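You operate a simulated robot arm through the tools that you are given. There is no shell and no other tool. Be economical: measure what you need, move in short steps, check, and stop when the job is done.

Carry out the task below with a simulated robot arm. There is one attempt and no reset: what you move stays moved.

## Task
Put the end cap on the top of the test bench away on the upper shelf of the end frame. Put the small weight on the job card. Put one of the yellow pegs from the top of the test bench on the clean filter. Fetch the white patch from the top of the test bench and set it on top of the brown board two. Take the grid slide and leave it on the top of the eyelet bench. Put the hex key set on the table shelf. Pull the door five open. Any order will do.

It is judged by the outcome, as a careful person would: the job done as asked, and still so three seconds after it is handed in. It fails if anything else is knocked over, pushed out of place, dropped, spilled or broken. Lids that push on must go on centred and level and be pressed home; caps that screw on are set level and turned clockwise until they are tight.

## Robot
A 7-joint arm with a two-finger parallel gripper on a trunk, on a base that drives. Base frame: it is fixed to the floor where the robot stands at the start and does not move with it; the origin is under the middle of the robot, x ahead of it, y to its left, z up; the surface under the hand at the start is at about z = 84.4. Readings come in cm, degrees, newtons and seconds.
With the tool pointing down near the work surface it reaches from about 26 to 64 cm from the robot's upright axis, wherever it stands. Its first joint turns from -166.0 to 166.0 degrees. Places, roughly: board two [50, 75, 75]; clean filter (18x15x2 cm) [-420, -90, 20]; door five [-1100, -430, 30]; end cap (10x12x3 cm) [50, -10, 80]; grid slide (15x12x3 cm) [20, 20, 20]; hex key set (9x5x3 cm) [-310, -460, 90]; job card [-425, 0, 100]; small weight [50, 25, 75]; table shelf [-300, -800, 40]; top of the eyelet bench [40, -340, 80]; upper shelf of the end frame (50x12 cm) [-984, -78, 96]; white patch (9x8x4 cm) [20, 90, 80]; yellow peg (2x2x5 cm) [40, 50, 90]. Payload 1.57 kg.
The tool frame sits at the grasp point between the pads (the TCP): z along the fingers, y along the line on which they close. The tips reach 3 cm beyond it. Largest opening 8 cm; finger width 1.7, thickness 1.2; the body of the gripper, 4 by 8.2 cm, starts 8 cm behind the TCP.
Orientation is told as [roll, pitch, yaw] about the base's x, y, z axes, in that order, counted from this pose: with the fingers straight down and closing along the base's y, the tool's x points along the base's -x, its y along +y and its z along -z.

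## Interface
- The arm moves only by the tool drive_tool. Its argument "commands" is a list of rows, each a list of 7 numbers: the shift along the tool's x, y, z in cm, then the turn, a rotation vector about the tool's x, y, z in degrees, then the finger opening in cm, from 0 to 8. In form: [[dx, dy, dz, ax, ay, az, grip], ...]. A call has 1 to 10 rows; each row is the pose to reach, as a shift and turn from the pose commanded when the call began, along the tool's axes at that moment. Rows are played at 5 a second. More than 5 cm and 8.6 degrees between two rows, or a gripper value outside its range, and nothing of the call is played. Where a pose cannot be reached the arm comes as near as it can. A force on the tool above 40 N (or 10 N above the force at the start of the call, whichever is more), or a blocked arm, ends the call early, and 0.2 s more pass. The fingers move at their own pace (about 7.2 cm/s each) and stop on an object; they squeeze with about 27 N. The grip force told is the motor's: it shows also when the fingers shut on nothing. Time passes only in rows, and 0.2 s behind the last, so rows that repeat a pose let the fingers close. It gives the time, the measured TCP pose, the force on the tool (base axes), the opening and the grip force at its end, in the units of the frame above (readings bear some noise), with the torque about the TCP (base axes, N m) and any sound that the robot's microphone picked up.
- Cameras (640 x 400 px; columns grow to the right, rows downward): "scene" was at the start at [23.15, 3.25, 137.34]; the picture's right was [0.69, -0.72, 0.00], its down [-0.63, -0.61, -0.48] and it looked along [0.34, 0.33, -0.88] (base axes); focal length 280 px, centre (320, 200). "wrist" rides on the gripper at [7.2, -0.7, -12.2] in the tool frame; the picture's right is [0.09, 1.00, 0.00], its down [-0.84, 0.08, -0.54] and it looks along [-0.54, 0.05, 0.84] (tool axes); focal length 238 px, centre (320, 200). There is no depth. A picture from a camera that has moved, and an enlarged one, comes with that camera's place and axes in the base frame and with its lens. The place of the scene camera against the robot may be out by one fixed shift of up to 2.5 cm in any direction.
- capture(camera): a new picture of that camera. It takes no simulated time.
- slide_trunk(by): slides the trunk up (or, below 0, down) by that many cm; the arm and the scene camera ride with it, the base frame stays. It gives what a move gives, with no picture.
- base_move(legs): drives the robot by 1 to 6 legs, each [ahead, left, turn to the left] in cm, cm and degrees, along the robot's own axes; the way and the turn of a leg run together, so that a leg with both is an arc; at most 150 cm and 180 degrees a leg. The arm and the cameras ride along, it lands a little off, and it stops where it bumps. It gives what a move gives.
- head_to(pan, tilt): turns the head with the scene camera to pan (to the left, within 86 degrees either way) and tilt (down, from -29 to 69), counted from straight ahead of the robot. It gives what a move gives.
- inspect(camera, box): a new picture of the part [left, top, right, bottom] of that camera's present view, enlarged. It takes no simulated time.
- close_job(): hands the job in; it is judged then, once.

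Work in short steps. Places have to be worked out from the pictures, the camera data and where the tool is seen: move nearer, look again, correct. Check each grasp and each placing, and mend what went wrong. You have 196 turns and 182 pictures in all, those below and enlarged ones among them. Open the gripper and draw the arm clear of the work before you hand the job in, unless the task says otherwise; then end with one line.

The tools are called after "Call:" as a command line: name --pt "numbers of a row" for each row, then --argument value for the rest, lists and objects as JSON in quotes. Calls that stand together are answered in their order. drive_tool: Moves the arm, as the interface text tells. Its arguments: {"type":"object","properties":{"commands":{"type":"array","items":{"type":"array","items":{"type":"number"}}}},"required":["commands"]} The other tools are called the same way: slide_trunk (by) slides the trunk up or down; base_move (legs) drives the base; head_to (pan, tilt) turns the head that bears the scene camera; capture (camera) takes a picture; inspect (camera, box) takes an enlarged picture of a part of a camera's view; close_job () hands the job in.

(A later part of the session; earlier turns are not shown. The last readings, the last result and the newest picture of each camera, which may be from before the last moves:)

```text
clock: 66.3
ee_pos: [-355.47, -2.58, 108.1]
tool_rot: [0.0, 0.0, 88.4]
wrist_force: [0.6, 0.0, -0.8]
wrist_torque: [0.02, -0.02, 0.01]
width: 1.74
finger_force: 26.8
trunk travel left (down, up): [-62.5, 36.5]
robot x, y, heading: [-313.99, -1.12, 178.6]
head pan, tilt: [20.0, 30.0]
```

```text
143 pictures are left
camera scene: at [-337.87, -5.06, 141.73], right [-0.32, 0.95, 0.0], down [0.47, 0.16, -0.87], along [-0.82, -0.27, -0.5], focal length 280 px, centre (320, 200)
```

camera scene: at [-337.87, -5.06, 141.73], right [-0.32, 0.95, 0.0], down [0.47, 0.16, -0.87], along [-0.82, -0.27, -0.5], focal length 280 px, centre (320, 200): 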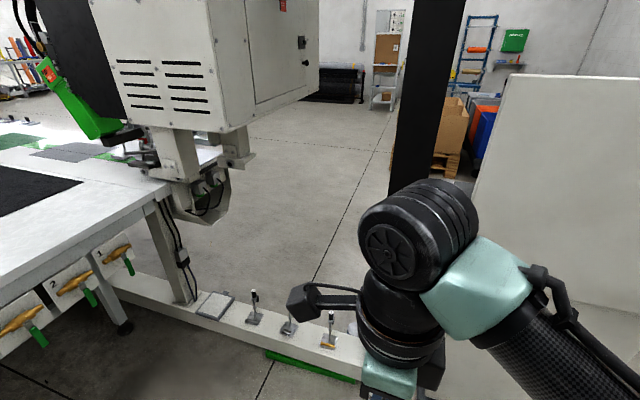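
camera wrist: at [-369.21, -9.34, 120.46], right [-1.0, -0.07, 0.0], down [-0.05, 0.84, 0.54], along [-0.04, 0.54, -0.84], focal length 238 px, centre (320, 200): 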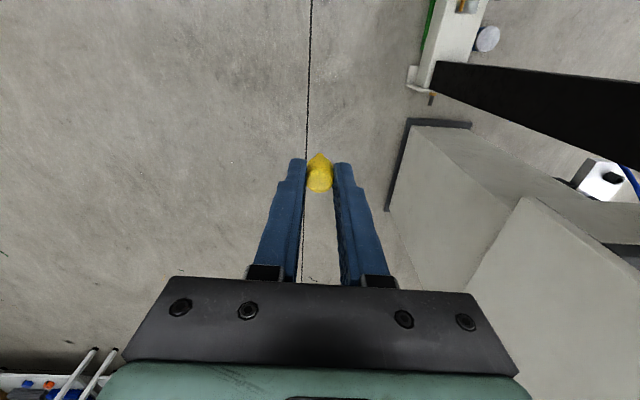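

Lower the trunk in two steps, then drive beside the filter.

Call:
slide_trunk --by -40

Call:
slide_trunk --by -21

Call:
base_move --legs '[[30, 50, 1.5], [23, 8, 0]]'

Call:
capture --camera "scene"

Call:
capture --camera "wrist"

```text
clock: 70.1
ee_pos: [-355.68, -2.5, 68.11]
tool_rot: [0.0, -0.1, 88.4]
wrist_force: [0.0, -0.1, -0.7]
wrist_torque: [0.01, -0.03, 0.02]
width: 1.76
finger_force: 26.8
trunk travel left (down, up): [-22.5, 76.5]
robot x, y, heading: [-313.2, -1.2, 178.5]
head pan, tilt: [20.0, 30.0]
```

```text
clock: 72.4
ee_pos: [-355.63, -2.57, 47.15]
tool_rot: [0.0, 0.0, 88.4]
wrist_force: [1.0, 0.0, 0.5]
wrist_torque: [0.03, -0.02, -0.02]
width: 1.73
finger_force: 26.8
trunk travel left (down, up): [-1.5, 97.5]
robot x, y, heading: [-313.62, -1.47, 178.5]
head pan, tilt: [20.0, 30.0]
```

```text
clock: 77.1
ee_pos: [-408.95, -59.15, 47.17]
tool_rot: [0.0, 0.3, 89.8]
wrist_force: [-0.1, 0.6, 0.4]
wrist_torque: [-0.02, -0.02, 0.03]
width: 1.76
finger_force: 27.0
trunk travel left (down, up): [-1.5, 97.5]
robot x, y, heading: [-366.94, -57.28, 180.0]
head pan, tilt: [20.0, 30.0]
stopped in leg 2: the robot was blocked; the commanded pose is now the measured one
```

```text
142 pictures are left
camera scene: at [-391.19, -61.13, 80.79], right [-0.34, 0.94, 0.0], down [0.47, 0.17, -0.87], along [-0.81, -0.3, -0.5], focal length 280 px, centre (320, 200)
```

scene: 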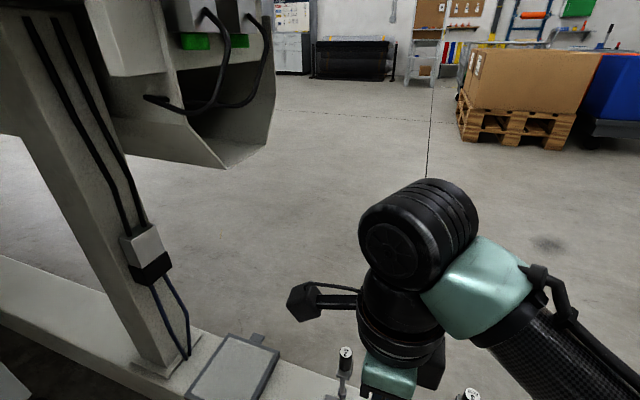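

```text
141 pictures are left
camera wrist: at [-408.4, -66.33, 59.45], right [-1.0, -0.09, 0.0], down [-0.08, 0.84, 0.54], along [-0.05, 0.54, -0.84], focal length 238 px, centre (320, 200)
```

wrist: 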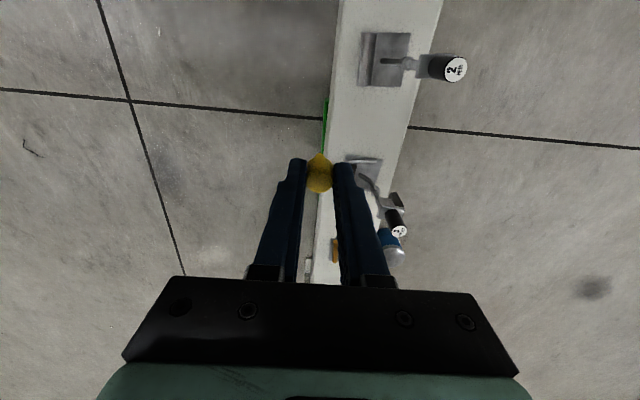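

Base stopped at (-367,-57), close enough. I turn the wrist back so its camera is on the robot's side, clear of the gantry leg.

Call:
drive_tool --pt "0 -0.5 0 0 0 -8.5 0.8" --pt "0 -1 0 0 0 -17 0.8" --pt "0 -1 0 0 0 -25.5 0.8" --pt "0 -1 0 0 0 -34 0.8" --pt "0 -1 0 0 0 -42.5 0.8" --pt "0 -1 0 0 0 -51 0.8" --pt "0 -1 0 0 0 -59.5 0.8" --pt "0 -1 0 0 0 -68 0.8" --pt "0 -1 0 0 0 -76.5 0.8" --pt "0 -1 0 0 0 -85 0.8"

Call:
capture --camera "wrist"

```text
clock: 79.3
ee_pos: [-407.97, -59.15, 47.21]
tool_rot: [0.4, -0.1, 174.9]
wrist_force: [0.3, 0.4, -0.1]
wrist_torque: [0.0, -0.03, 0.02]
width: 1.75
finger_force: 27.4
trunk travel left (down, up): [-1.5, 97.5]
robot x, y, heading: [-366.9, -56.89, 179.8]
head pan, tilt: [20.0, 30.0]
```

```text
140 pictures are left
camera wrist: at [-400.84, -59.05, 59.42], right [0.01, -1.0, 0.01], down [-0.84, 0.0, 0.54], along [-0.54, -0.01, -0.84], focal length 238 px, centre (320, 200)
```

wrist: 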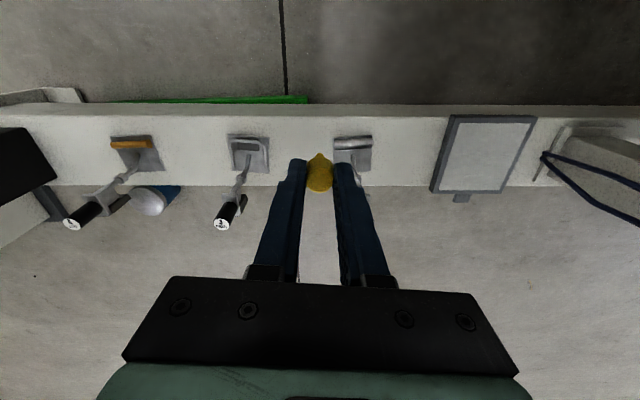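

Filter centre confirmed at (-416,-88). Move over it at the same height.

Call:
drive_tool --pt "-0.7 4.7 0 0 0 0 0.8" --pt "-1.5 9.5 0 0 0 0 0.8" --pt "-2.2 14.2 0 0 0 0 0.8" --pt "-3 19 0 0 0 0 0.8" --pt "-3.7 23.7 0 0 0 0 0.8" --pt "-4.5 28.5 0 0 0 0 0.8" --pt "-4.5 28.5 4 0 0 0 0.8" --pt "-4.5 28.5 8 0 0 0 0.8"

Call:
capture --camera "wrist"

Call:
capture --camera "scene"

```text
clock: 81.1
ee_pos: [-415.04, -87.26, 39.42]
tool_rot: [0.4, -0.1, 174.7]
wrist_force: [0.4, 0.5, 1.0]
wrist_torque: [-0.02, -0.01, -0.02]
width: 1.76
finger_force: 27.1
trunk travel left (down, up): [-1.5, 97.5]
robot x, y, heading: [-367.26, -57.36, 180.2]
head pan, tilt: [20.0, 30.0]
```

```text
139 pictures are left
camera wrist: at [-407.86, -87.23, 51.54], right [0.0, -1.0, 0.01], down [-0.84, 0.0, 0.54], along [-0.54, -0.01, -0.84], focal length 238 px, centre (320, 200)
```

wrist: 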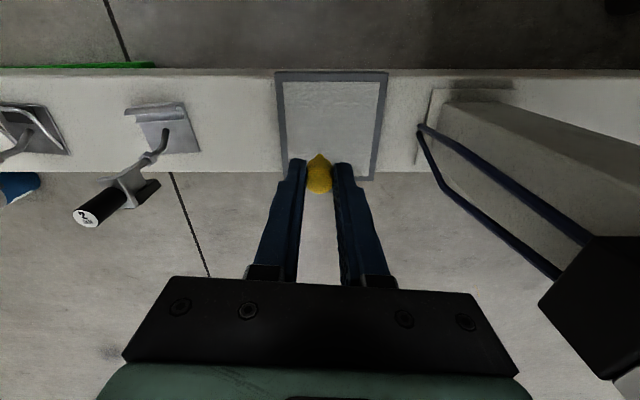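

```text
138 pictures are left
camera scene: at [-391.16, -61.07, 80.79], right [-0.34, 0.94, -0.01], down [0.47, 0.16, -0.87], along [-0.82, -0.3, -0.5], focal length 280 px, centre (320, 200)
```

scene: 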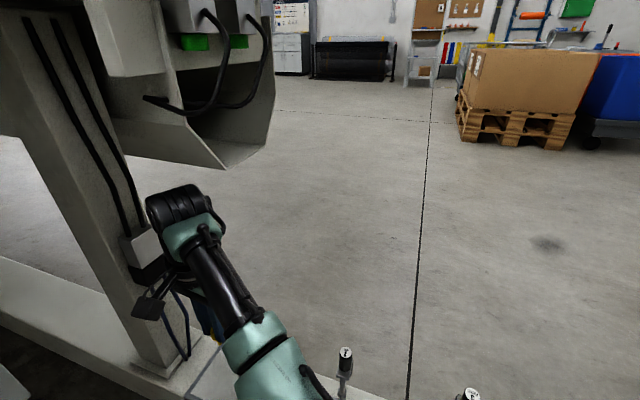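

Aligned over the pad. Descend toward contact.

Call:
drive_tool --pt "-1.3 0 3 0 0 0 0.8" --pt "-1.3 0 6 0 0 0 0.8" --pt "-1.3 0 9 0 0 0 0.8" --pt "-1.3 0 11 0 0 0 0.8"

Call:
inspect --camera "wrist" --box '[220, 60, 420, 200]'

```text
clock: 82.1
ee_pos: [-416.29, -86.98, 28.32]
tool_rot: [0.3, -0.1, 174.9]
wrist_force: [0.0, 0.2, -0.1]
wrist_torque: [-0.01, 0.01, -0.01]
width: 1.77
finger_force: 27.2
trunk travel left (down, up): [-1.5, 97.5]
robot x, y, heading: [-367.43, -57.24, 180.0]
head pan, tilt: [20.0, 30.0]
```

```text
2.86 times, centred on (320, 130) of wrist
camera zoom: at [-409.16, -87.03, 40.49], right [0.0, -1.0, 0.01], down [-0.84, 0.0, 0.54], along [-0.54, -0.01, -0.84], focal length 681 px, centre (320, 400)
```

zoom: 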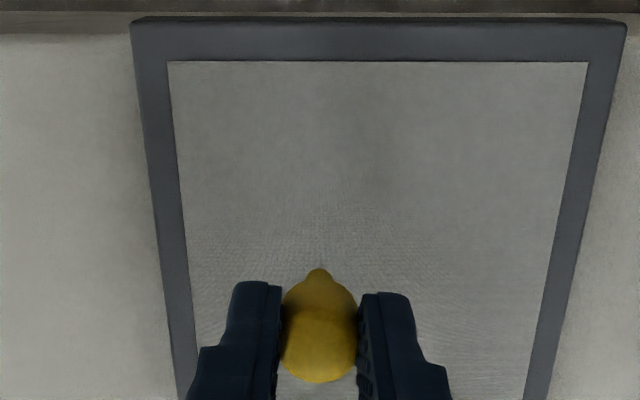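

Small steps down until contact.

Call:
drive_tool --pt "0 0 0.5 0 0 0 0.8" --pt "0 0 1 0 0 0 0.8" --pt "0 0 1.5 0 0 0 0.8" --pt "0 0 1.5 0 0 0 0.8"

Call:
inspect --camera "wrist" --box '[220, 60, 420, 200]'

```text
clock: 83.1
ee_pos: [-416.36, -87.04, 26.74]
tool_rot: [0.4, -0.1, 174.9]
wrist_force: [-0.1, 0.6, 1.1]
wrist_torque: [0.02, 0.02, 0.02]
width: 1.76
finger_force: 26.6
trunk travel left (down, up): [-1.5, 97.5]
robot x, y, heading: [-367.6, -57.32, 179.8]
head pan, tilt: [20.0, 30.0]
```

```text
2.86 times, centred on (320, 130) of wrist
camera zoom: at [-409.17, -87.03, 39.02], right [0.0, -1.0, 0.01], down [-0.84, 0.0, 0.54], along [-0.54, -0.01, -0.84], focal length 681 px, centre (320, 400)
```

zoom: 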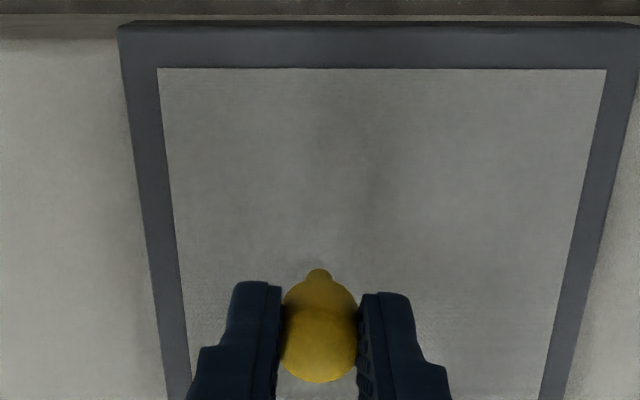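

Call:
drive_tool --pt "0 0 0.7 0 0 0 0.8" --pt "0 0 1.4 0 0 0 0.8" --pt "0 0 2.1 0 0 0 0.8" --pt "0 0 2.8 0 0 0 0.8" --pt "0 0 2.8 0 0 0 0.8"

Call:
inspect --camera "wrist" --box '[220, 60, 420, 200]'

```text
clock: 84.3
ee_pos: [-416.66, -87.13, 24.36]
tool_rot: [0.7, -0.4, 174.9]
wrist_force: [0.9, 1.4, 23.7]
wrist_torque: [0.09, 0.0, 0.0]
width: 1.8
finger_force: 26.7
trunk travel left (down, up): [-1.5, 97.5]
robot x, y, heading: [-367.44, -56.99, 179.6]
head pan, tilt: [20.0, 30.0]
```

```text
2.86 times, centred on (320, 130) of wrist
camera zoom: at [-409.42, -87.05, 36.5], right [0.0, -1.0, 0.01], down [-0.84, 0.0, 0.55], along [-0.55, -0.01, -0.84], focal length 681 px, centre (320, 400)
```

zoom: 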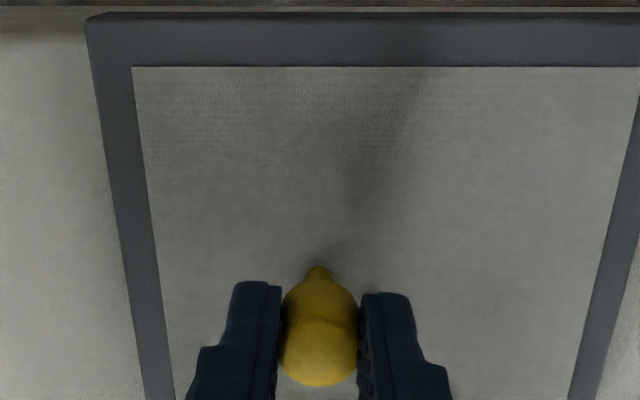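

Contact felt (24 N). Relieve, open gently and look.

Call:
drive_tool --pt "0 0 -0.35 0 0 0 0.8" --pt "0 0 -0.35 0 0 0 1.9" --pt "0 0 -0.35 0 0 0 2.5" --pt "0 0 -0.35 0 0 0 3.5" --pt "0 0 -0.35 0 0 0 3.5"

Call:
capture --camera "wrist"

```text
clock: 85.5
ee_pos: [-416.47, -87.19, 24.65]
tool_rot: [0.4, 0.0, 174.8]
wrist_force: [-0.4, -0.5, -0.4]
wrist_torque: [-0.03, -0.04, 0.02]
width: 3.52
finger_force: 0.0
trunk travel left (down, up): [-1.5, 97.5]
robot x, y, heading: [-367.11, -57.26, 180.1]
head pan, tilt: [20.0, 30.0]
```

```text
134 pictures are left
camera wrist: at [-409.23, -87.04, 36.61], right [0.0, -1.0, 0.01], down [-0.84, 0.0, 0.54], along [-0.54, -0.01, -0.84], focal length 238 px, centre (320, 200)
```

wrist: 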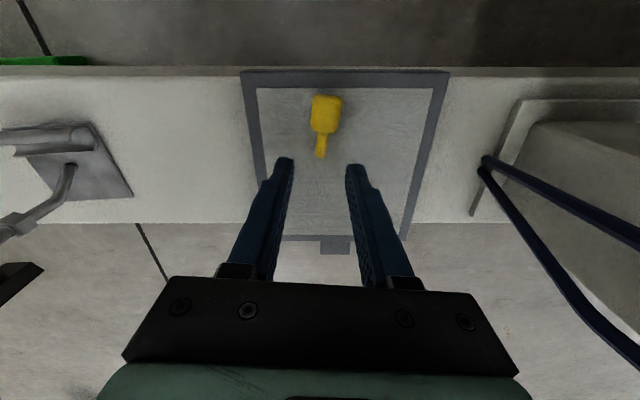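

The peg lies safely inside the filter's frame. Raise and draw back, keeping clear of the leg.

Call:
drive_tool --pt "0 0 -4 0 0 0 3.5" --pt "0 0 -8 0 0 0 3.5" --pt "0 -3 -12 0 0 0 3.5" --pt "2 -7 -14 0 0 0 3.5" --pt "4 -11 -16 0 0 0 3.5" --pt "6 -15 -18 0 0 0 3.5" --pt "8 -19 -20 0 0 0 3.5" --pt "8 -23 -22 0 0 0 3.5" --pt "8 -27 -22 0 0 0 3.5"

Call:
base_move --legs '[[-60, 0, 0]]'

Call:
inspect --camera "scene" --box '[160, 160, 400, 310]'

Call:
head_to --pan -15 --tilt 0

Call:
capture --camera "scene"

```text
clock: 87.5
ee_pos: [-405.83, -60.72, 46.31]
tool_rot: [0.5, 0.0, 174.9]
wrist_force: [-1.3, -0.2, 0.5]
wrist_torque: [-0.01, -0.03, 0.02]
width: 3.52
finger_force: 0.0
trunk travel left (down, up): [-1.5, 97.5]
robot x, y, heading: [-367.29, -57.39, 179.7]
head pan, tilt: [20.0, 30.0]
```

```text
clock: 90.9
ee_pos: [-346.49, -61.07, 45.94]
tool_rot: [0.3, 0.1, 175.1]
wrist_force: [0.3, 1.1, -1.3]
wrist_torque: [0.01, -0.01, -0.03]
width: 3.48
finger_force: 0.0
trunk travel left (down, up): [-1.5, 97.5]
robot x, y, heading: [-307.58, -56.98, -180.0]
head pan, tilt: [20.0, 30.0]
```

```text
2.67 times, centred on (280, 235) of scene
camera zoom: at [-331.83, -61.23, 80.68], right [-0.34, 0.94, -0.01], down [0.47, 0.17, -0.87], along [-0.81, -0.3, -0.5], focal length 748 px, centre (427, 107)
```

zoom: 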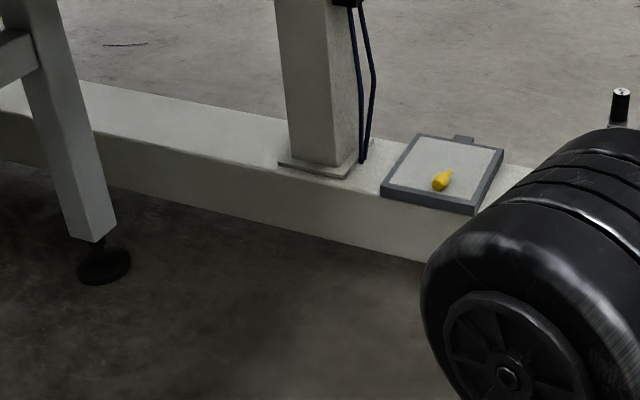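

```text
clock: 91.9
ee_pos: [-346.38, -61.0, 46.24]
tool_rot: [0.2, 0.2, 175.1]
wrist_force: [0.4, -0.3, -0.7]
wrist_torque: [0.02, 0.02, -0.01]
width: 3.49
finger_force: 0.0
trunk travel left (down, up): [-1.5, 97.5]
robot x, y, heading: [-307.73, -57.05, -179.7]
head pan, tilt: [-15.0, 0.0]
```

```text
132 pictures are left
camera scene: at [-332.04, -55.78, 85.5], right [0.26, 0.97, 0.0], down [0.0, -0.01, -1.0], along [-0.97, 0.26, 0.0], focal length 280 px, centre (320, 200)
```

scene: 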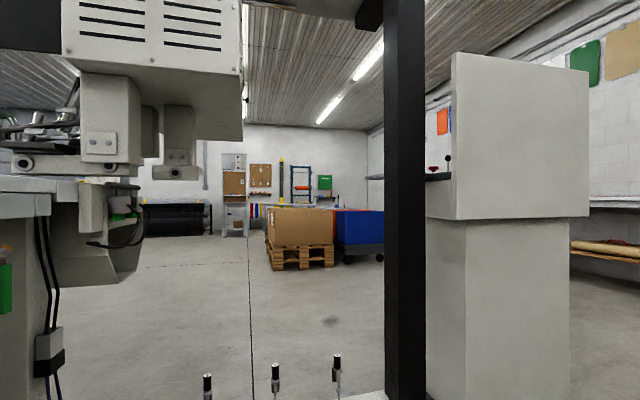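

Peg placing confirmed. The job card must be on the console ledge on the far side; I'll bring the weight later. With an empty hand, go for the hex key set now: raise the trunk and drive along the east side of the long table.

Call:
slide_trunk --by 40

Call:
slide_trunk --by 30

Call:
base_move --legs '[[-125, 0, 0], [0, 150, 0], [0, 150, 0], [0, 80, 0]]'

Call:
head_to --pan 10 --tilt 20

Call:
capture --camera "scene"

```text
clock: 95.7
ee_pos: [-346.34, -61.23, 86.15]
tool_rot: [-0.1, -0.1, 175.1]
wrist_force: [0.6, -0.1, -0.4]
wrist_torque: [0.01, -0.01, -0.01]
width: 3.5
finger_force: 0.0
trunk travel left (down, up): [-41.5, 57.5]
robot x, y, heading: [-307.88, -57.15, -180.1]
head pan, tilt: [-15.0, 0.0]
```

```text
clock: 98.7
ee_pos: [-346.35, -61.09, 116.11]
tool_rot: [0.0, 0.0, 175.2]
wrist_force: [-0.4, 0.5, 0.6]
wrist_torque: [-0.01, 0.0, -0.01]
width: 3.52
finger_force: 0.1
trunk travel left (down, up): [-71.5, 27.5]
robot x, y, heading: [-307.29, -56.98, -180.1]
head pan, tilt: [-15.0, 0.0]
```

```text
clock: 123.0
ee_pos: [-216.67, -441.14, 116.02]
tool_rot: [0.0, 0.0, 175.9]
wrist_force: [0.7, 0.1, -0.8]
wrist_torque: [0.01, 0.0, -0.02]
width: 3.53
finger_force: 0.0
trunk travel left (down, up): [-71.5, 27.5]
robot x, y, heading: [-177.9, -436.71, -179.2]
head pan, tilt: [-15.0, 0.0]
```

```text
clock: 123.9
ee_pos: [-216.68, -441.03, 116.03]
tool_rot: [0.0, 0.0, 175.9]
wrist_force: [-0.5, 0.3, -0.1]
wrist_torque: [-0.03, 0.01, -0.01]
width: 3.49
finger_force: 0.0
trunk travel left (down, up): [-71.5, 27.5]
robot x, y, heading: [-178.05, -436.48, -179.1]
head pan, tilt: [10.0, 20.0]
```

```text
131 pictures are left
camera scene: at [-202.75, -439.85, 152.34], right [-0.19, 0.98, 0.0], down [0.34, 0.06, -0.94], along [-0.92, -0.18, -0.34], focal length 280 px, centre (320, 200)
```

scene: 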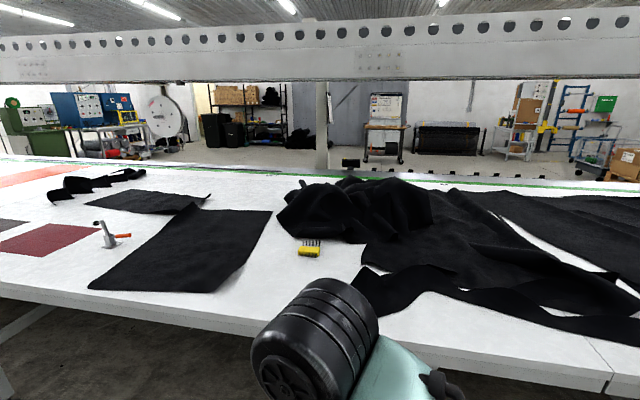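

The yellow hex key set is near (-315,-468) on the long table, 45 cm from its edge. Drive up to the edge.

Call:
base_move --legs '[[78, 16, -1]]'

Call:
head_to --pan 10 --tilt 45

Call:
capture --camera "scene"

Call:
capture --camera "wrist"

```text
clock: 128.1
ee_pos: [-293.6, -456.82, 116.14]
tool_rot: [-0.1, 0.0, 174.5]
wrist_force: [0.1, 0.6, 0.5]
wrist_torque: [0.01, -0.03, -0.01]
width: 3.51
finger_force: 0.2
trunk travel left (down, up): [-71.5, 27.5]
robot x, y, heading: [-254.69, -453.34, 179.2]
head pan, tilt: [10.0, 20.0]
```

```text
clock: 129.0
ee_pos: [-293.55, -456.6, 116.13]
tool_rot: [0.0, 0.0, 174.5]
wrist_force: [0.0, -0.1, -0.3]
wrist_torque: [0.01, -0.01, 0.0]
width: 3.51
finger_force: 0.2
trunk travel left (down, up): [-71.5, 27.5]
robot x, y, heading: [-254.87, -453.13, 179.6]
head pan, tilt: [10.0, 45.0]
```

```text
130 pictures are left
camera scene: at [-278.44, -455.54, 148.47], right [-0.16, 0.99, 0.0], down [0.7, 0.12, -0.71], along [-0.7, -0.12, -0.71], focal length 280 px, centre (320, 200)
```

scene: 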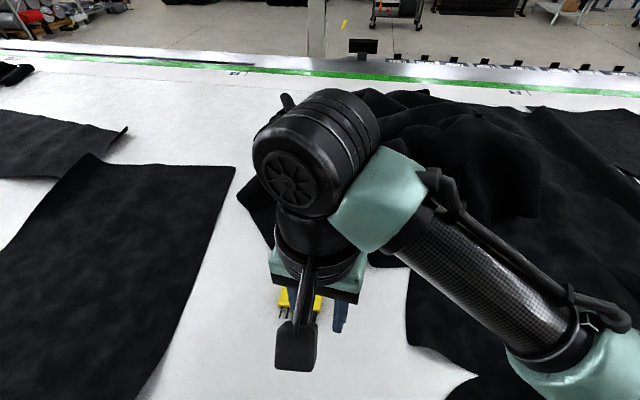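

```text
129 pictures are left
camera wrist: at [-286.48, -456.75, 128.27], right [0.0, -1.0, 0.0], down [-0.84, 0.0, 0.54], along [-0.54, 0.0, -0.84], focal length 238 px, centre (320, 200)
```

wrist: 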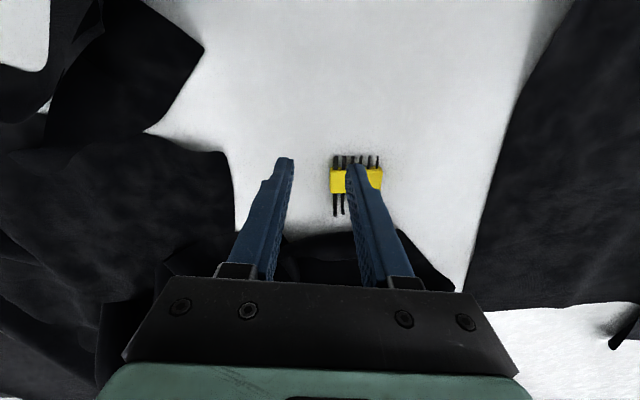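

Hex set at about (-310,-464), holder along y. Move over it turning the wrist 85°, then look.

Call:
drive_tool --pt "-2.5 1.5 0 0 0 8.5 6" --pt "-5 3 0 0 0 17 6" --pt "-7.5 4.5 0 0 0 25.5 6" --pt "-10 6 2 0 0 34 6" --pt "-12.5 7.5 4 0 0 42.5 6" --pt "-14.7 9.15 6 0 0 51 6" --pt "-14.7 9.15 9 0 0 59.5 6" --pt "-14.7 9.15 12 0 0 68 6" --pt "-14.7 9.15 12 0 0 76.5 6" --pt "-14.7 9.15 12 0 0 84.5 6"

Call:
capture --camera "wrist"

```text
clock: 131.2
ee_pos: [-309.29, -464.16, 104.03]
tool_rot: [0.0, 0.0, 89.8]
wrist_force: [-0.3, 0.7, -0.3]
wrist_torque: [0.02, 0.0, 0.02]
width: 5.98
finger_force: 0.1
trunk travel left (down, up): [-71.5, 27.5]
robot x, y, heading: [-254.53, -453.19, 179.5]
head pan, tilt: [10.0, 45.0]
```

```text
128 pictures are left
camera wrist: at [-308.62, -471.49, 116.21], right [-1.0, -0.09, 0.0], down [-0.07, 0.84, 0.54], along [-0.05, 0.54, -0.84], focal length 238 px, centre (320, 200)
```

wrist: 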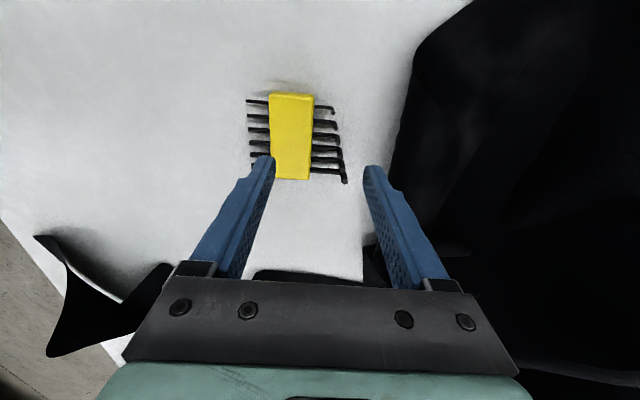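

Call:
inspect --camera "wrist" --box '[220, 70, 380, 190]'

```text
3.33 times, centred on (300, 130) of wrist
camera zoom: at [-308.62, -471.49, 116.21], right [-1.0, -0.09, 0.0], down [-0.07, 0.84, 0.54], along [-0.05, 0.54, -0.84], focal length 794 px, centre (387, 433)
```

zoom: 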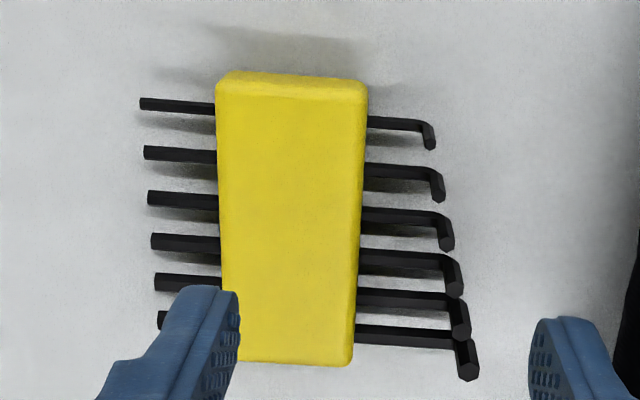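

The holder can be gripped across x above the keys. Centre over it and lower some, open 7.

Call:
drive_tool --pt "-0.4 -2.9 2 0 0 0 7" --pt "-0.4 -2.9 4.5 0 0 0 7" --pt "-0.4 -2.9 4.5 0 0 0 7"

Call:
inspect --camera "wrist" --box '[200, 60, 440, 210]'

```text
clock: 132.0
ee_pos: [-306.17, -463.91, 99.46]
tool_rot: [0.0, 0.0, 90.0]
wrist_force: [0.2, -0.6, 0.1]
wrist_torque: [-0.03, 0.01, 0.02]
width: 7.01
finger_force: 0.1
trunk travel left (down, up): [-71.5, 27.5]
robot x, y, heading: [-254.97, -452.94, 179.6]
head pan, tilt: [10.0, 45.0]
```

```text
2.67 times, centred on (320, 135) of wrist
camera zoom: at [-305.59, -471.12, 111.59], right [-1.0, -0.09, 0.0], down [-0.08, 0.84, 0.54], along [-0.05, 0.54, -0.84], focal length 636 px, centre (320, 373)
```

zoom: 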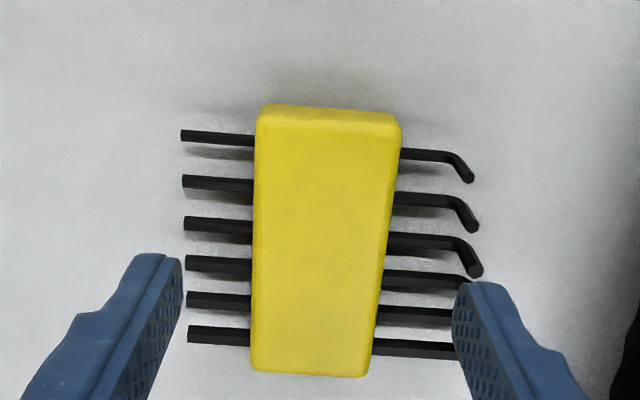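

Call:
drive_tool --pt "-0.5 0 2.5 0 0 0 7" --pt "-0.5 0 4.5 0 0 0 7" --pt "-0.5 0 5.8 0 0 0 7" --pt "-0.5 0 5.8 0 0 0 7"

Call:
inspect --camera "wrist" --box '[200, 60, 440, 210]'

```text
clock: 133.0
ee_pos: [-306.06, -463.52, 93.71]
tool_rot: [0.0, 0.0, 90.0]
wrist_force: [0.8, 0.5, -0.1]
wrist_torque: [0.01, 0.02, -0.01]
width: 6.98
finger_force: 0.0
trunk travel left (down, up): [-71.5, 27.5]
robot x, y, heading: [-255.16, -452.89, 179.5]
head pan, tilt: [10.0, 45.0]
```

```text
2.67 times, centred on (320, 135) of wrist
camera zoom: at [-305.62, -470.64, 105.87], right [-1.0, -0.09, 0.0], down [-0.08, 0.84, 0.54], along [-0.05, 0.54, -0.84], focal length 636 px, centre (320, 373)
```

zoom: 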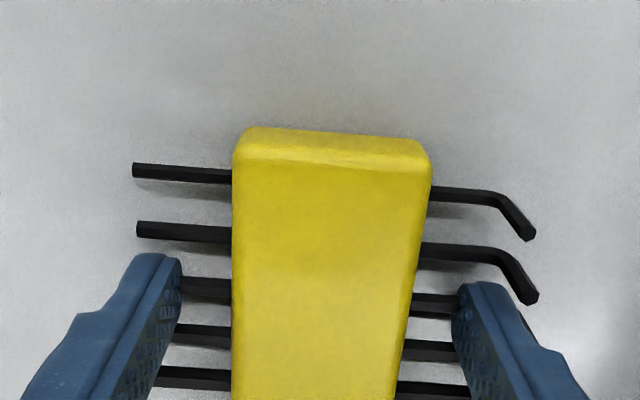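

Call:
drive_tool --pt "0 0 0.6 0 0 0 7" --pt "0 0 1.2 0 0 0 7" --pt "0 0 1.2 0 0 0 3" --pt "0 0 1.2 0 0 0 3" --pt "0 0 1.2 0 0 0 3" --pt "0 0 1.2 0 0 0 3"

Call:
inspect --camera "wrist" --box '[200, 60, 440, 210]'

```text
clock: 133.9
ee_pos: [-305.86, -463.42, 92.95]
tool_rot: [-0.2, 0.1, 90.0]
wrist_force: [15.2, 0.7, 19.5]
wrist_torque: [0.35, 0.16, -0.12]
width: 4.37
finger_force: 7.6
trunk travel left (down, up): [-71.5, 27.5]
robot x, y, heading: [-254.87, -453.23, 179.6]
head pan, tilt: [10.0, 45.0]
stopped in row 4: the force on the tool passed its limit at 43 N (the readings are from after the stop); the commanded pose is now the measured one
```

```text
2.67 times, centred on (320, 135) of wrist
camera zoom: at [-305.32, -470.65, 105.2], right [-1.0, -0.09, 0.0], down [-0.08, 0.84, 0.54], along [-0.05, 0.54, -0.84], focal length 636 px, centre (320, 373)
```

zoom: 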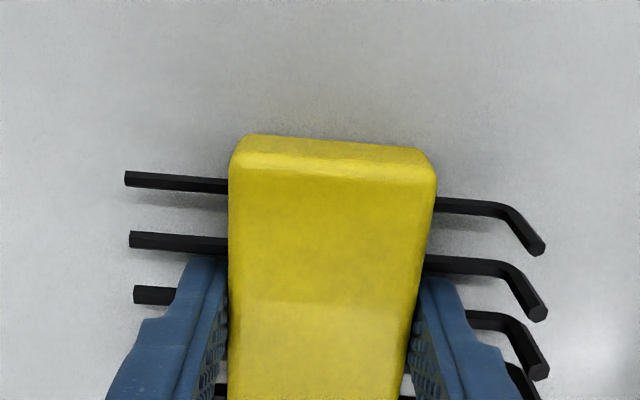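

Fingertips rest on the keys. Rise slightly and close on the holder body.

Call:
drive_tool --pt "0 0 -0.25 0 0 0 4.6" --pt "0 0 -0.25 0 0 0 3" --pt "0 0 -0.25 0 0 0 3" --pt "0 0 -0.25 0 0 0 3"

Call:
drive_tool --pt "0 0 -1 0 0 0 3" --pt "0 0 -2.5 0 0 0 3" --pt "0 0 -2.5 0 0 0 3"

Call:
capture --camera "wrist"

```text
clock: 134.9
ee_pos: [-306.18, -463.44, 93.07]
tool_rot: [0.0, 0.0, 90.0]
wrist_force: [-7.3, -1.2, 13.8]
wrist_torque: [-0.19, 0.08, -0.06]
width: 4.36
finger_force: 27.0
trunk travel left (down, up): [-71.5, 27.5]
robot x, y, heading: [-255.01, -452.9, 179.6]
head pan, tilt: [10.0, 45.0]
```

```text
clock: 135.8
ee_pos: [-306.13, -463.37, 95.38]
tool_rot: [-0.3, 0.0, 90.1]
wrist_force: [0.5, -0.5, -2.8]
wrist_torque: [0.0, 0.01, 0.02]
width: 4.37
finger_force: 27.2
trunk travel left (down, up): [-71.5, 27.5]
robot x, y, heading: [-255.15, -453.21, 179.4]
head pan, tilt: [10.0, 45.0]
```

```text
123 pictures are left
camera wrist: at [-305.55, -470.65, 107.58], right [-1.0, -0.09, -0.01], down [-0.08, 0.84, 0.54], along [-0.05, 0.54, -0.84], focal length 238 px, centre (320, 200)
```

wrist: 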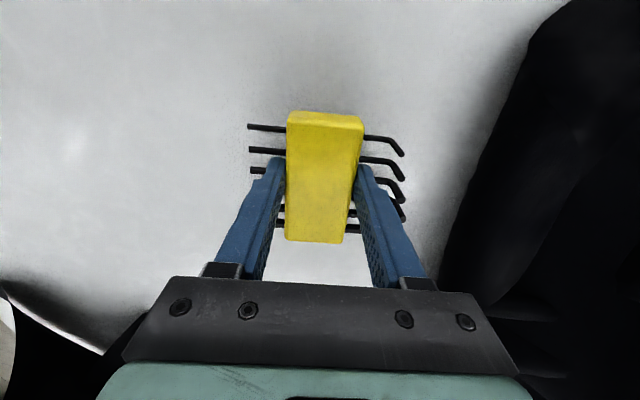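

Holder is lifted. Raise it, pull in, then drive south to see the table shelf.

Call:
drive_tool --pt "0 0 -4 0 0 0 3" --pt "0 0 -8 0 0 0 3" --pt "0 -2 -12 0 0 0 3" --pt "0 -5 -15 0 0 0 3" --pt "0 -9 -17 0 0 0 3"

Call:
base_move --legs '[[-75, 0, 0], [0, 150, 0], [0, 130, 0]]'

Call:
head_to --pan 20 --tilt 30

Call:
capture --camera "scene"

Call:
capture --camera "wrist"

```text
clock: 136.9
ee_pos: [-297.07, -463.46, 112.55]
tool_rot: [-0.2, 0.1, 90.0]
wrist_force: [0.0, -0.2, -2.9]
wrist_torque: [-0.02, -0.02, 0.0]
width: 4.37
finger_force: 27.5
trunk travel left (down, up): [-71.5, 27.5]
robot x, y, heading: [-254.67, -453.11, 179.4]
head pan, tilt: [10.0, 45.0]
```

```text
clock: 154.3
ee_pos: [-225.03, -744.94, 112.5]
tool_rot: [-0.2, 0.0, 89.8]
wrist_force: [0.1, -0.1, -2.7]
wrist_torque: [-0.01, 0.02, 0.0]
width: 4.38
finger_force: 26.4
trunk travel left (down, up): [-71.5, 27.5]
robot x, y, heading: [-182.76, -734.49, 179.3]
head pan, tilt: [10.0, 45.0]
```

```text
clock: 155.0
ee_pos: [-225.03, -745.03, 112.47]
tool_rot: [-0.3, 0.0, 89.9]
wrist_force: [0.3, 0.8, -2.5]
wrist_torque: [0.0, 0.0, 0.04]
width: 4.36
finger_force: 27.0
trunk travel left (down, up): [-71.5, 27.5]
robot x, y, heading: [-182.62, -734.87, 179.3]
head pan, tilt: [20.0, 30.0]
```

```text
122 pictures are left
camera scene: at [-206.65, -738.75, 150.71], right [-0.33, 0.94, 0.0], down [0.47, 0.16, -0.87], along [-0.82, -0.28, -0.5], focal length 280 px, centre (320, 200)
```

scene: 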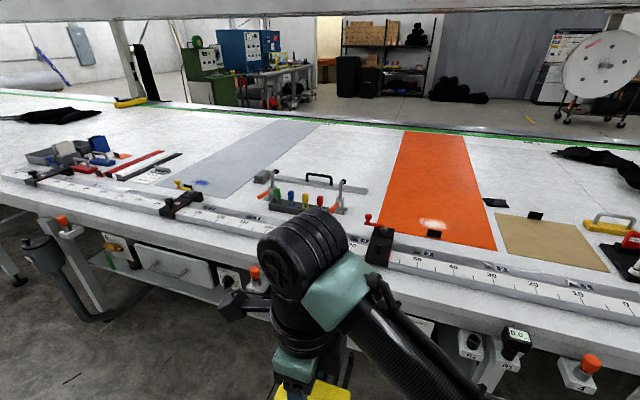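

```text
121 pictures are left
camera wrist: at [-224.53, -752.15, 124.68], right [-1.0, -0.09, 0.0], down [-0.08, 0.84, 0.54], along [-0.04, 0.54, -0.84], focal length 238 px, centre (320, 200)
```

wrist: 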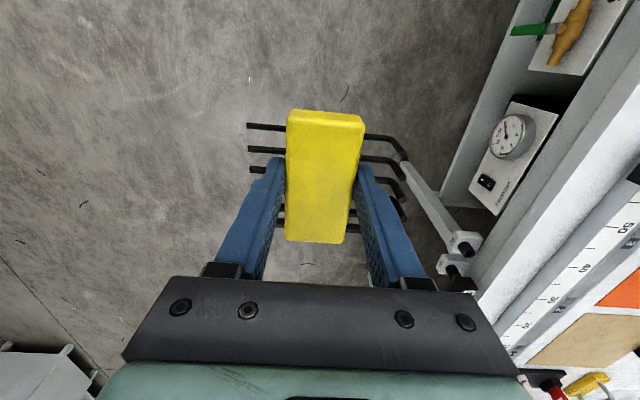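

Back off a bit and lower the trunk to look beneath the table.

Call:
base_move --legs '[[-50, 30, 0]]'

Call:
slide_trunk --by -40

Call:
slide_trunk --by -25

Call:
head_to --pan 20 --tilt 15

Call:
capture --camera "scene"

```text
clock: 158.3
ee_pos: [-175.75, -775.37, 112.48]
tool_rot: [-0.2, -0.1, 89.5]
wrist_force: [0.4, 0.0, -2.4]
wrist_torque: [-0.01, 0.02, -0.01]
width: 4.34
finger_force: 26.8
trunk travel left (down, up): [-71.5, 27.5]
robot x, y, heading: [-133.28, -765.13, 178.8]
head pan, tilt: [20.0, 30.0]
```

```text
clock: 162.2
ee_pos: [-175.53, -775.29, 72.48]
tool_rot: [-0.3, 0.0, 89.5]
wrist_force: [-0.2, 0.1, -3.9]
wrist_torque: [0.0, -0.02, 0.01]
width: 4.36
finger_force: 26.9
trunk travel left (down, up): [-31.5, 67.5]
robot x, y, heading: [-133.33, -765.19, 178.9]
head pan, tilt: [20.0, 30.0]
```

```text
clock: 164.8
ee_pos: [-175.65, -775.3, 47.66]
tool_rot: [-0.3, 0.0, 89.5]
wrist_force: [0.1, -0.2, -2.4]
wrist_torque: [0.0, 0.0, -0.03]
width: 4.36
finger_force: 26.4
trunk travel left (down, up): [-6.5, 92.5]
robot x, y, heading: [-132.87, -765.21, 178.7]
head pan, tilt: [20.0, 30.0]
```

```text
clock: 165.5
ee_pos: [-175.67, -775.33, 47.52]
tool_rot: [-0.2, 0.1, 89.5]
wrist_force: [0.5, 0.5, -3.3]
wrist_torque: [-0.03, 0.01, 0.0]
width: 4.35
finger_force: 26.5
trunk travel left (down, up): [-6.5, 92.5]
robot x, y, heading: [-133.24, -765.43, 178.8]
head pan, tilt: [20.0, 15.0]
```

```text
120 pictures are left
camera scene: at [-157.53, -769.31, 88.13], right [-0.32, 0.95, 0.0], down [0.25, 0.08, -0.97], along [-0.91, -0.31, -0.26], focal length 280 px, centre (320, 200)
```

scene: 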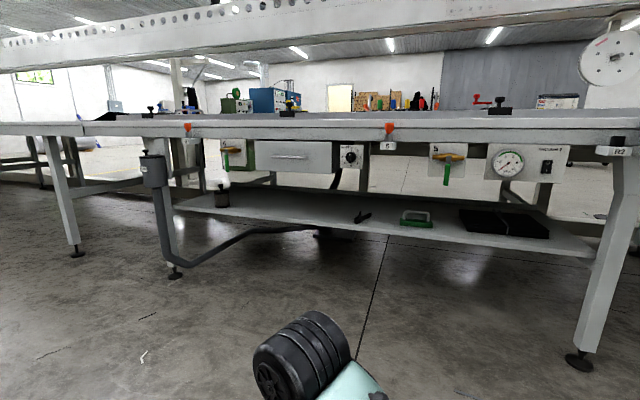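

The shelf under the table (front edge x≈-282, z≈40) is set back beneath the tabletop, so I need to place with a tilted hand. I'll go back to the clear spot on the tabletop, set the holder down, and regrip it with the hand tilted.

Call:
slide_trunk --by 40

Call:
slide_trunk --by 26

Call:
base_move --legs '[[0, -150, 0], [0, -150, 0], [117, -10, 1]]'

Call:
head_to --pan 10 --tilt 45

Call:
capture --camera "scene"

```text
clock: 169.4
ee_pos: [-175.64, -775.25, 87.4]
tool_rot: [-0.3, 0.0, 89.5]
wrist_force: [0.5, 0.1, -3.2]
wrist_torque: [0.0, 0.01, 0.0]
width: 4.33
finger_force: 27.1
trunk travel left (down, up): [-46.5, 52.5]
robot x, y, heading: [-133.12, -765.49, 178.8]
head pan, tilt: [20.0, 15.0]
```

```text
clock: 172.0
ee_pos: [-175.71, -775.28, 113.51]
tool_rot: [-0.3, 0.0, 89.5]
wrist_force: [0.3, -0.4, -2.3]
wrist_torque: [-0.04, 0.01, -0.02]
width: 4.37
finger_force: 26.7
trunk travel left (down, up): [-72.5, 26.5]
robot x, y, heading: [-133.13, -765.37, 179.1]
head pan, tilt: [20.0, 15.0]
```

```text
clock: 192.1
ee_pos: [-290.27, -466.38, 113.54]
tool_rot: [-0.3, 0.0, 91.0]
wrist_force: [-0.8, -0.1, -2.3]
wrist_torque: [0.01, 0.0, 0.01]
width: 4.36
finger_force: 27.1
trunk travel left (down, up): [-72.5, 26.5]
robot x, y, heading: [-248.08, -455.49, -179.7]
head pan, tilt: [20.0, 15.0]
```

```text
clock: 193.1
ee_pos: [-290.27, -466.24, 113.48]
tool_rot: [-0.3, 0.1, 90.9]
wrist_force: [0.7, 0.3, -3.5]
wrist_torque: [-0.02, 0.01, -0.02]
width: 4.39
finger_force: 27.3
trunk travel left (down, up): [-72.5, 26.5]
robot x, y, heading: [-248.08, -455.53, -179.5]
head pan, tilt: [10.0, 45.0]
```

```text
119 pictures are left
camera scene: at [-271.59, -458.16, 149.46], right [-0.18, 0.98, 0.0], down [0.7, 0.13, -0.71], along [-0.7, -0.13, -0.71], focal length 280 px, centre (320, 200)
```

scene: 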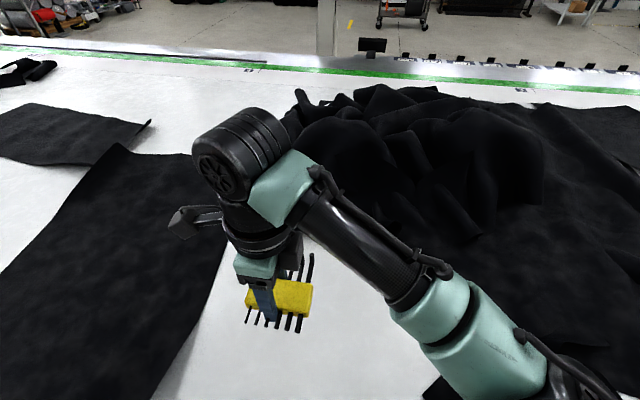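

Turn the wrist so the holder's length points away from me, then lower it onto the clear white area.

Call:
drive_tool --pt "0 1 0 0 0 -8.5 3" --pt "0 2 0 0 0 -17 3" --pt "0 3 2 0 0 -25.5 3" --pt "0 4 4 0 0 -34 3" --pt "0 5 6 0 0 -42.5 3" --pt "0 5 8 0 0 -51 3" --pt "0 5 10 0 0 -59.5 3" --pt "0 5 12 0 0 -68 3" --pt "0 5 14 0 0 -76.5 3" --pt "0 5 16 0 0 -85 3"

Call:
drive_tool --pt "0 0 1.5 0 0 -4 3" --pt "0 0 3 0 0 -4 3" --pt "0 0 3.7 0 0 -4 3" --pt "0 0 4.2 0 0 -4 3" --pt "0 0 4.2 0 0 -4 3"

Call:
capture --camera "wrist"

```text
clock: 195.3
ee_pos: [-295.21, -466.45, 97.39]
tool_rot: [-0.1, 0.1, 176.0]
wrist_force: [-0.2, 0.5, -3.4]
wrist_torque: [0.04, -0.02, -0.03]
width: 4.36
finger_force: 27.5
trunk travel left (down, up): [-72.5, 26.5]
robot x, y, heading: [-247.78, -455.36, -179.4]
head pan, tilt: [10.0, 45.0]
```

```text
clock: 196.5
ee_pos: [-295.15, -466.45, 93.11]
tool_rot: [-0.1, 0.3, 179.9]
wrist_force: [0.5, 0.1, -2.8]
wrist_torque: [-0.01, -0.03, 0.01]
width: 4.34
finger_force: 27.1
trunk travel left (down, up): [-72.5, 26.5]
robot x, y, heading: [-248.62, -455.23, -179.8]
head pan, tilt: [10.0, 45.0]
```

```text
118 pictures are left
camera wrist: at [-288.17, -465.81, 105.45], right [0.09, -1.0, 0.0], down [-0.84, -0.08, 0.54], along [-0.54, -0.05, -0.84], focal length 238 px, centre (320, 200)
```

wrist: 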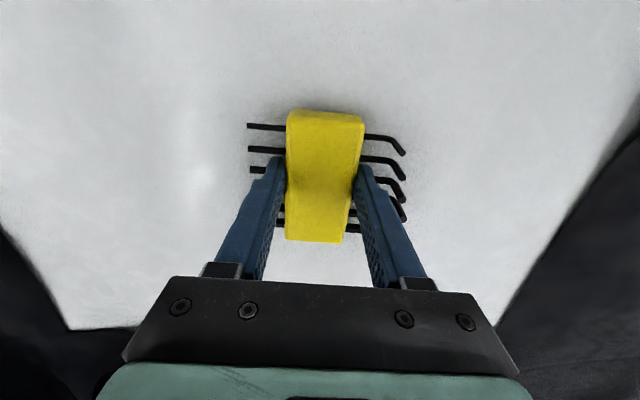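

Call:
drive_tool --pt "0 0 0.2 0 0 0 3" --pt "0 0 0.4 0 0 0 3" --pt "0 0 0.4 0 0 0 3"

```text
clock: 197.3
ee_pos: [-295.24, -466.51, 92.89]
tool_rot: [0.1, 0.0, 180.0]
wrist_force: [0.1, -0.7, 10.2]
wrist_torque: [0.33, 0.06, 0.01]
width: 4.36
finger_force: 27.1
trunk travel left (down, up): [-72.5, 26.5]
robot x, y, heading: [-247.91, -455.55, -179.4]
head pan, tilt: [10.0, 45.0]
```

Holder rests on the table. Release, rise, tilt the hand 38° (fingers pointing forward-down) and move to regrip position.

Call:
drive_tool --pt "0 0 0.1 0 0 0 6.5" --pt "0 0 0.1 0 0 0 6.5" --pt "0 0 -3 0 0 0 6.5" --pt "0.6 0 -6 0 -7.6 0 6.5" --pt "1.2 0 -6 0 -15.2 0 6.5" --pt "1.2 0 -6 0 -22.8 0 6.5" --pt "1.2 0 -6 0 -30.4 0 6.5" --pt "1.2 0 -6 0 -38 0 6.5" --pt "1.2 0 -4 0 -38 0 6.5" --pt "1.2 0 -2 0 -38 0 6.5"

Call:
capture --camera "wrist"

Call:
capture --camera "scene"

```text
clock: 199.5
ee_pos: [-294.09, -466.45, 94.91]
tool_rot: [0.0, -37.8, 179.9]
wrist_force: [0.4, 0.5, 0.6]
wrist_torque: [-0.01, -0.01, 0.04]
width: 6.51
finger_force: 0.0
trunk travel left (down, up): [-72.5, 26.5]
robot x, y, heading: [-247.84, -455.44, -179.7]
head pan, tilt: [10.0, 45.0]
```

```text
117 pictures are left
camera wrist: at [-280.9, -465.9, 100.09], right [0.07, -1.0, -0.06], down [-0.33, -0.08, 0.94], along [-0.94, -0.05, -0.33], focal length 238 px, centre (320, 200)
```

wrist: 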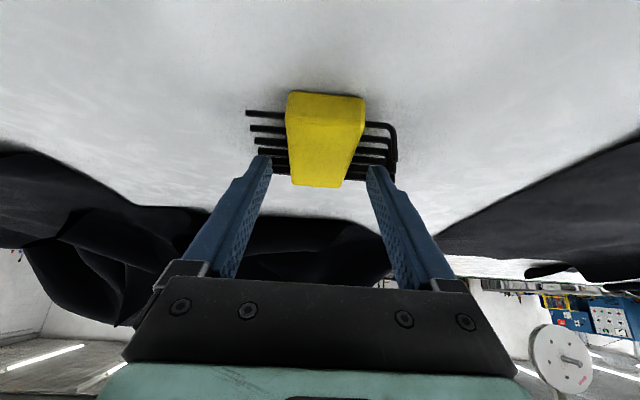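

```text
116 pictures are left
camera scene: at [-271.53, -458.15, 149.47], right [-0.18, 0.98, 0.0], down [0.7, 0.13, -0.71], along [-0.7, -0.13, -0.71], focal length 280 px, centre (320, 200)
```

scene: 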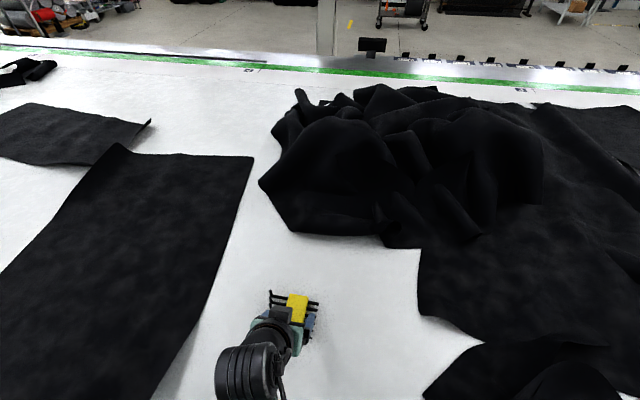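

Lower straight down about 2.2 cm, then close.

Call:
drive_tool --pt "0.6 0 0.8 0 0 0 6.5" --pt "1.1 0 1.4 0 0 0 6.5" --pt "1.36 0 1.73 0 0 0 6.5" --pt "1.36 0 1.73 0 0 0 6.5"

Call:
inspect --camera "wrist" --box '[220, 70, 420, 200]'

```text
clock: 200.5
ee_pos: [-293.76, -466.42, 92.88]
tool_rot: [0.1, -38.0, 179.8]
wrist_force: [6.7, 0.8, 10.7]
wrist_torque: [0.38, -0.08, -0.36]
width: 6.58
finger_force: 0.2
trunk travel left (down, up): [-72.5, 26.5]
robot x, y, heading: [-248.34, -455.45, -179.7]
head pan, tilt: [10.0, 45.0]
```

```text
3.08 times, centred on (320, 135) of wrist
camera zoom: at [-280.84, -465.77, 98.06], right [0.07, -1.0, -0.06], down [-0.33, -0.08, 0.94], along [-0.94, -0.05, -0.33], focal length 733 px, centre (320, 400)
```

zoom: 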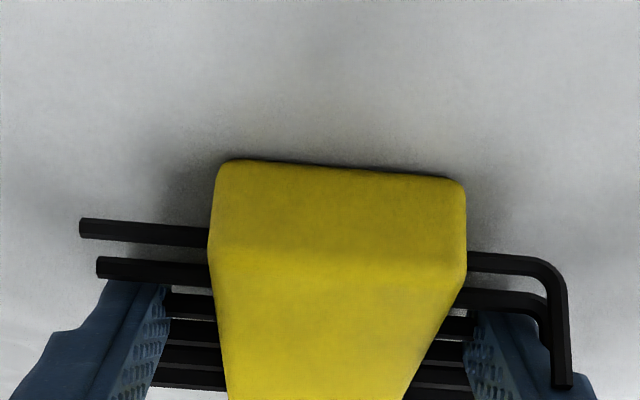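

Call:
drive_tool --pt "-0.1 0 -0.15 0 0 0 5" --pt "-0.1 0 -0.15 0 0 0 3" --pt "-0.1 0 -0.15 0 0 0 3" --pt "-0.1 0 -0.15 0 0 0 3"

Call:
drive_tool --pt "-0.6 0 -0.8 0 0 0 3" --pt "-1.85 0 -2.4 0 0 0 3" --pt "-3.7 0 -4.7 0 0 0 3" --pt "-3.7 0 -4.7 0 0 0 3"

Call:
capture --camera "wrist"

Call:
capture --camera "scene"

```text
clock: 201.5
ee_pos: [-293.92, -466.36, 92.98]
tool_rot: [0.1, -37.8, 179.8]
wrist_force: [-0.2, 1.7, 2.6]
wrist_torque: [0.16, 0.15, -0.05]
width: 4.37
finger_force: 26.7
trunk travel left (down, up): [-72.5, 26.5]
robot x, y, heading: [-247.7, -455.46, -179.7]
head pan, tilt: [10.0, 45.0]
```

```text
clock: 202.5
ee_pos: [-294.04, -466.4, 98.97]
tool_rot: [0.1, -37.7, 179.9]
wrist_force: [0.3, 0.1, -2.0]
wrist_torque: [0.03, -0.03, 0.08]
width: 4.4
finger_force: 26.3
trunk travel left (down, up): [-72.5, 26.5]
robot x, y, heading: [-248.34, -455.67, -179.5]
head pan, tilt: [10.0, 45.0]
```

```text
114 pictures are left
camera wrist: at [-280.98, -465.75, 104.13], right [0.07, -1.0, -0.06], down [-0.33, -0.08, 0.94], along [-0.94, -0.05, -0.33], focal length 238 px, centre (320, 200)
```

wrist: 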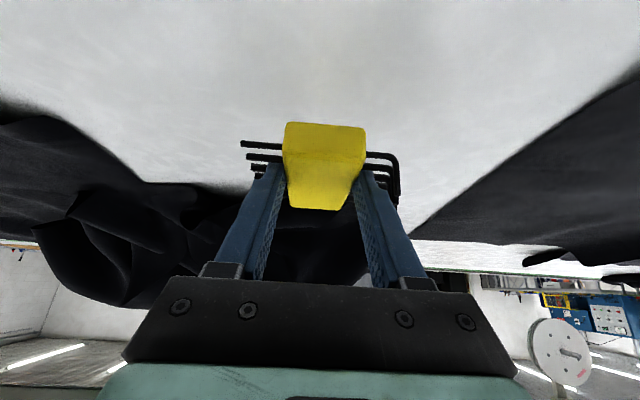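

```text
113 pictures are left
camera scene: at [-271.58, -458.15, 149.46], right [-0.18, 0.98, 0.0], down [0.7, 0.13, -0.71], along [-0.7, -0.13, -0.71], focal length 280 px, centre (320, 200)
```

scene: 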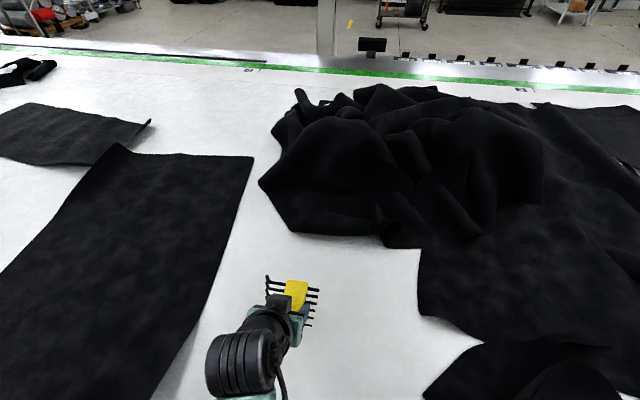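

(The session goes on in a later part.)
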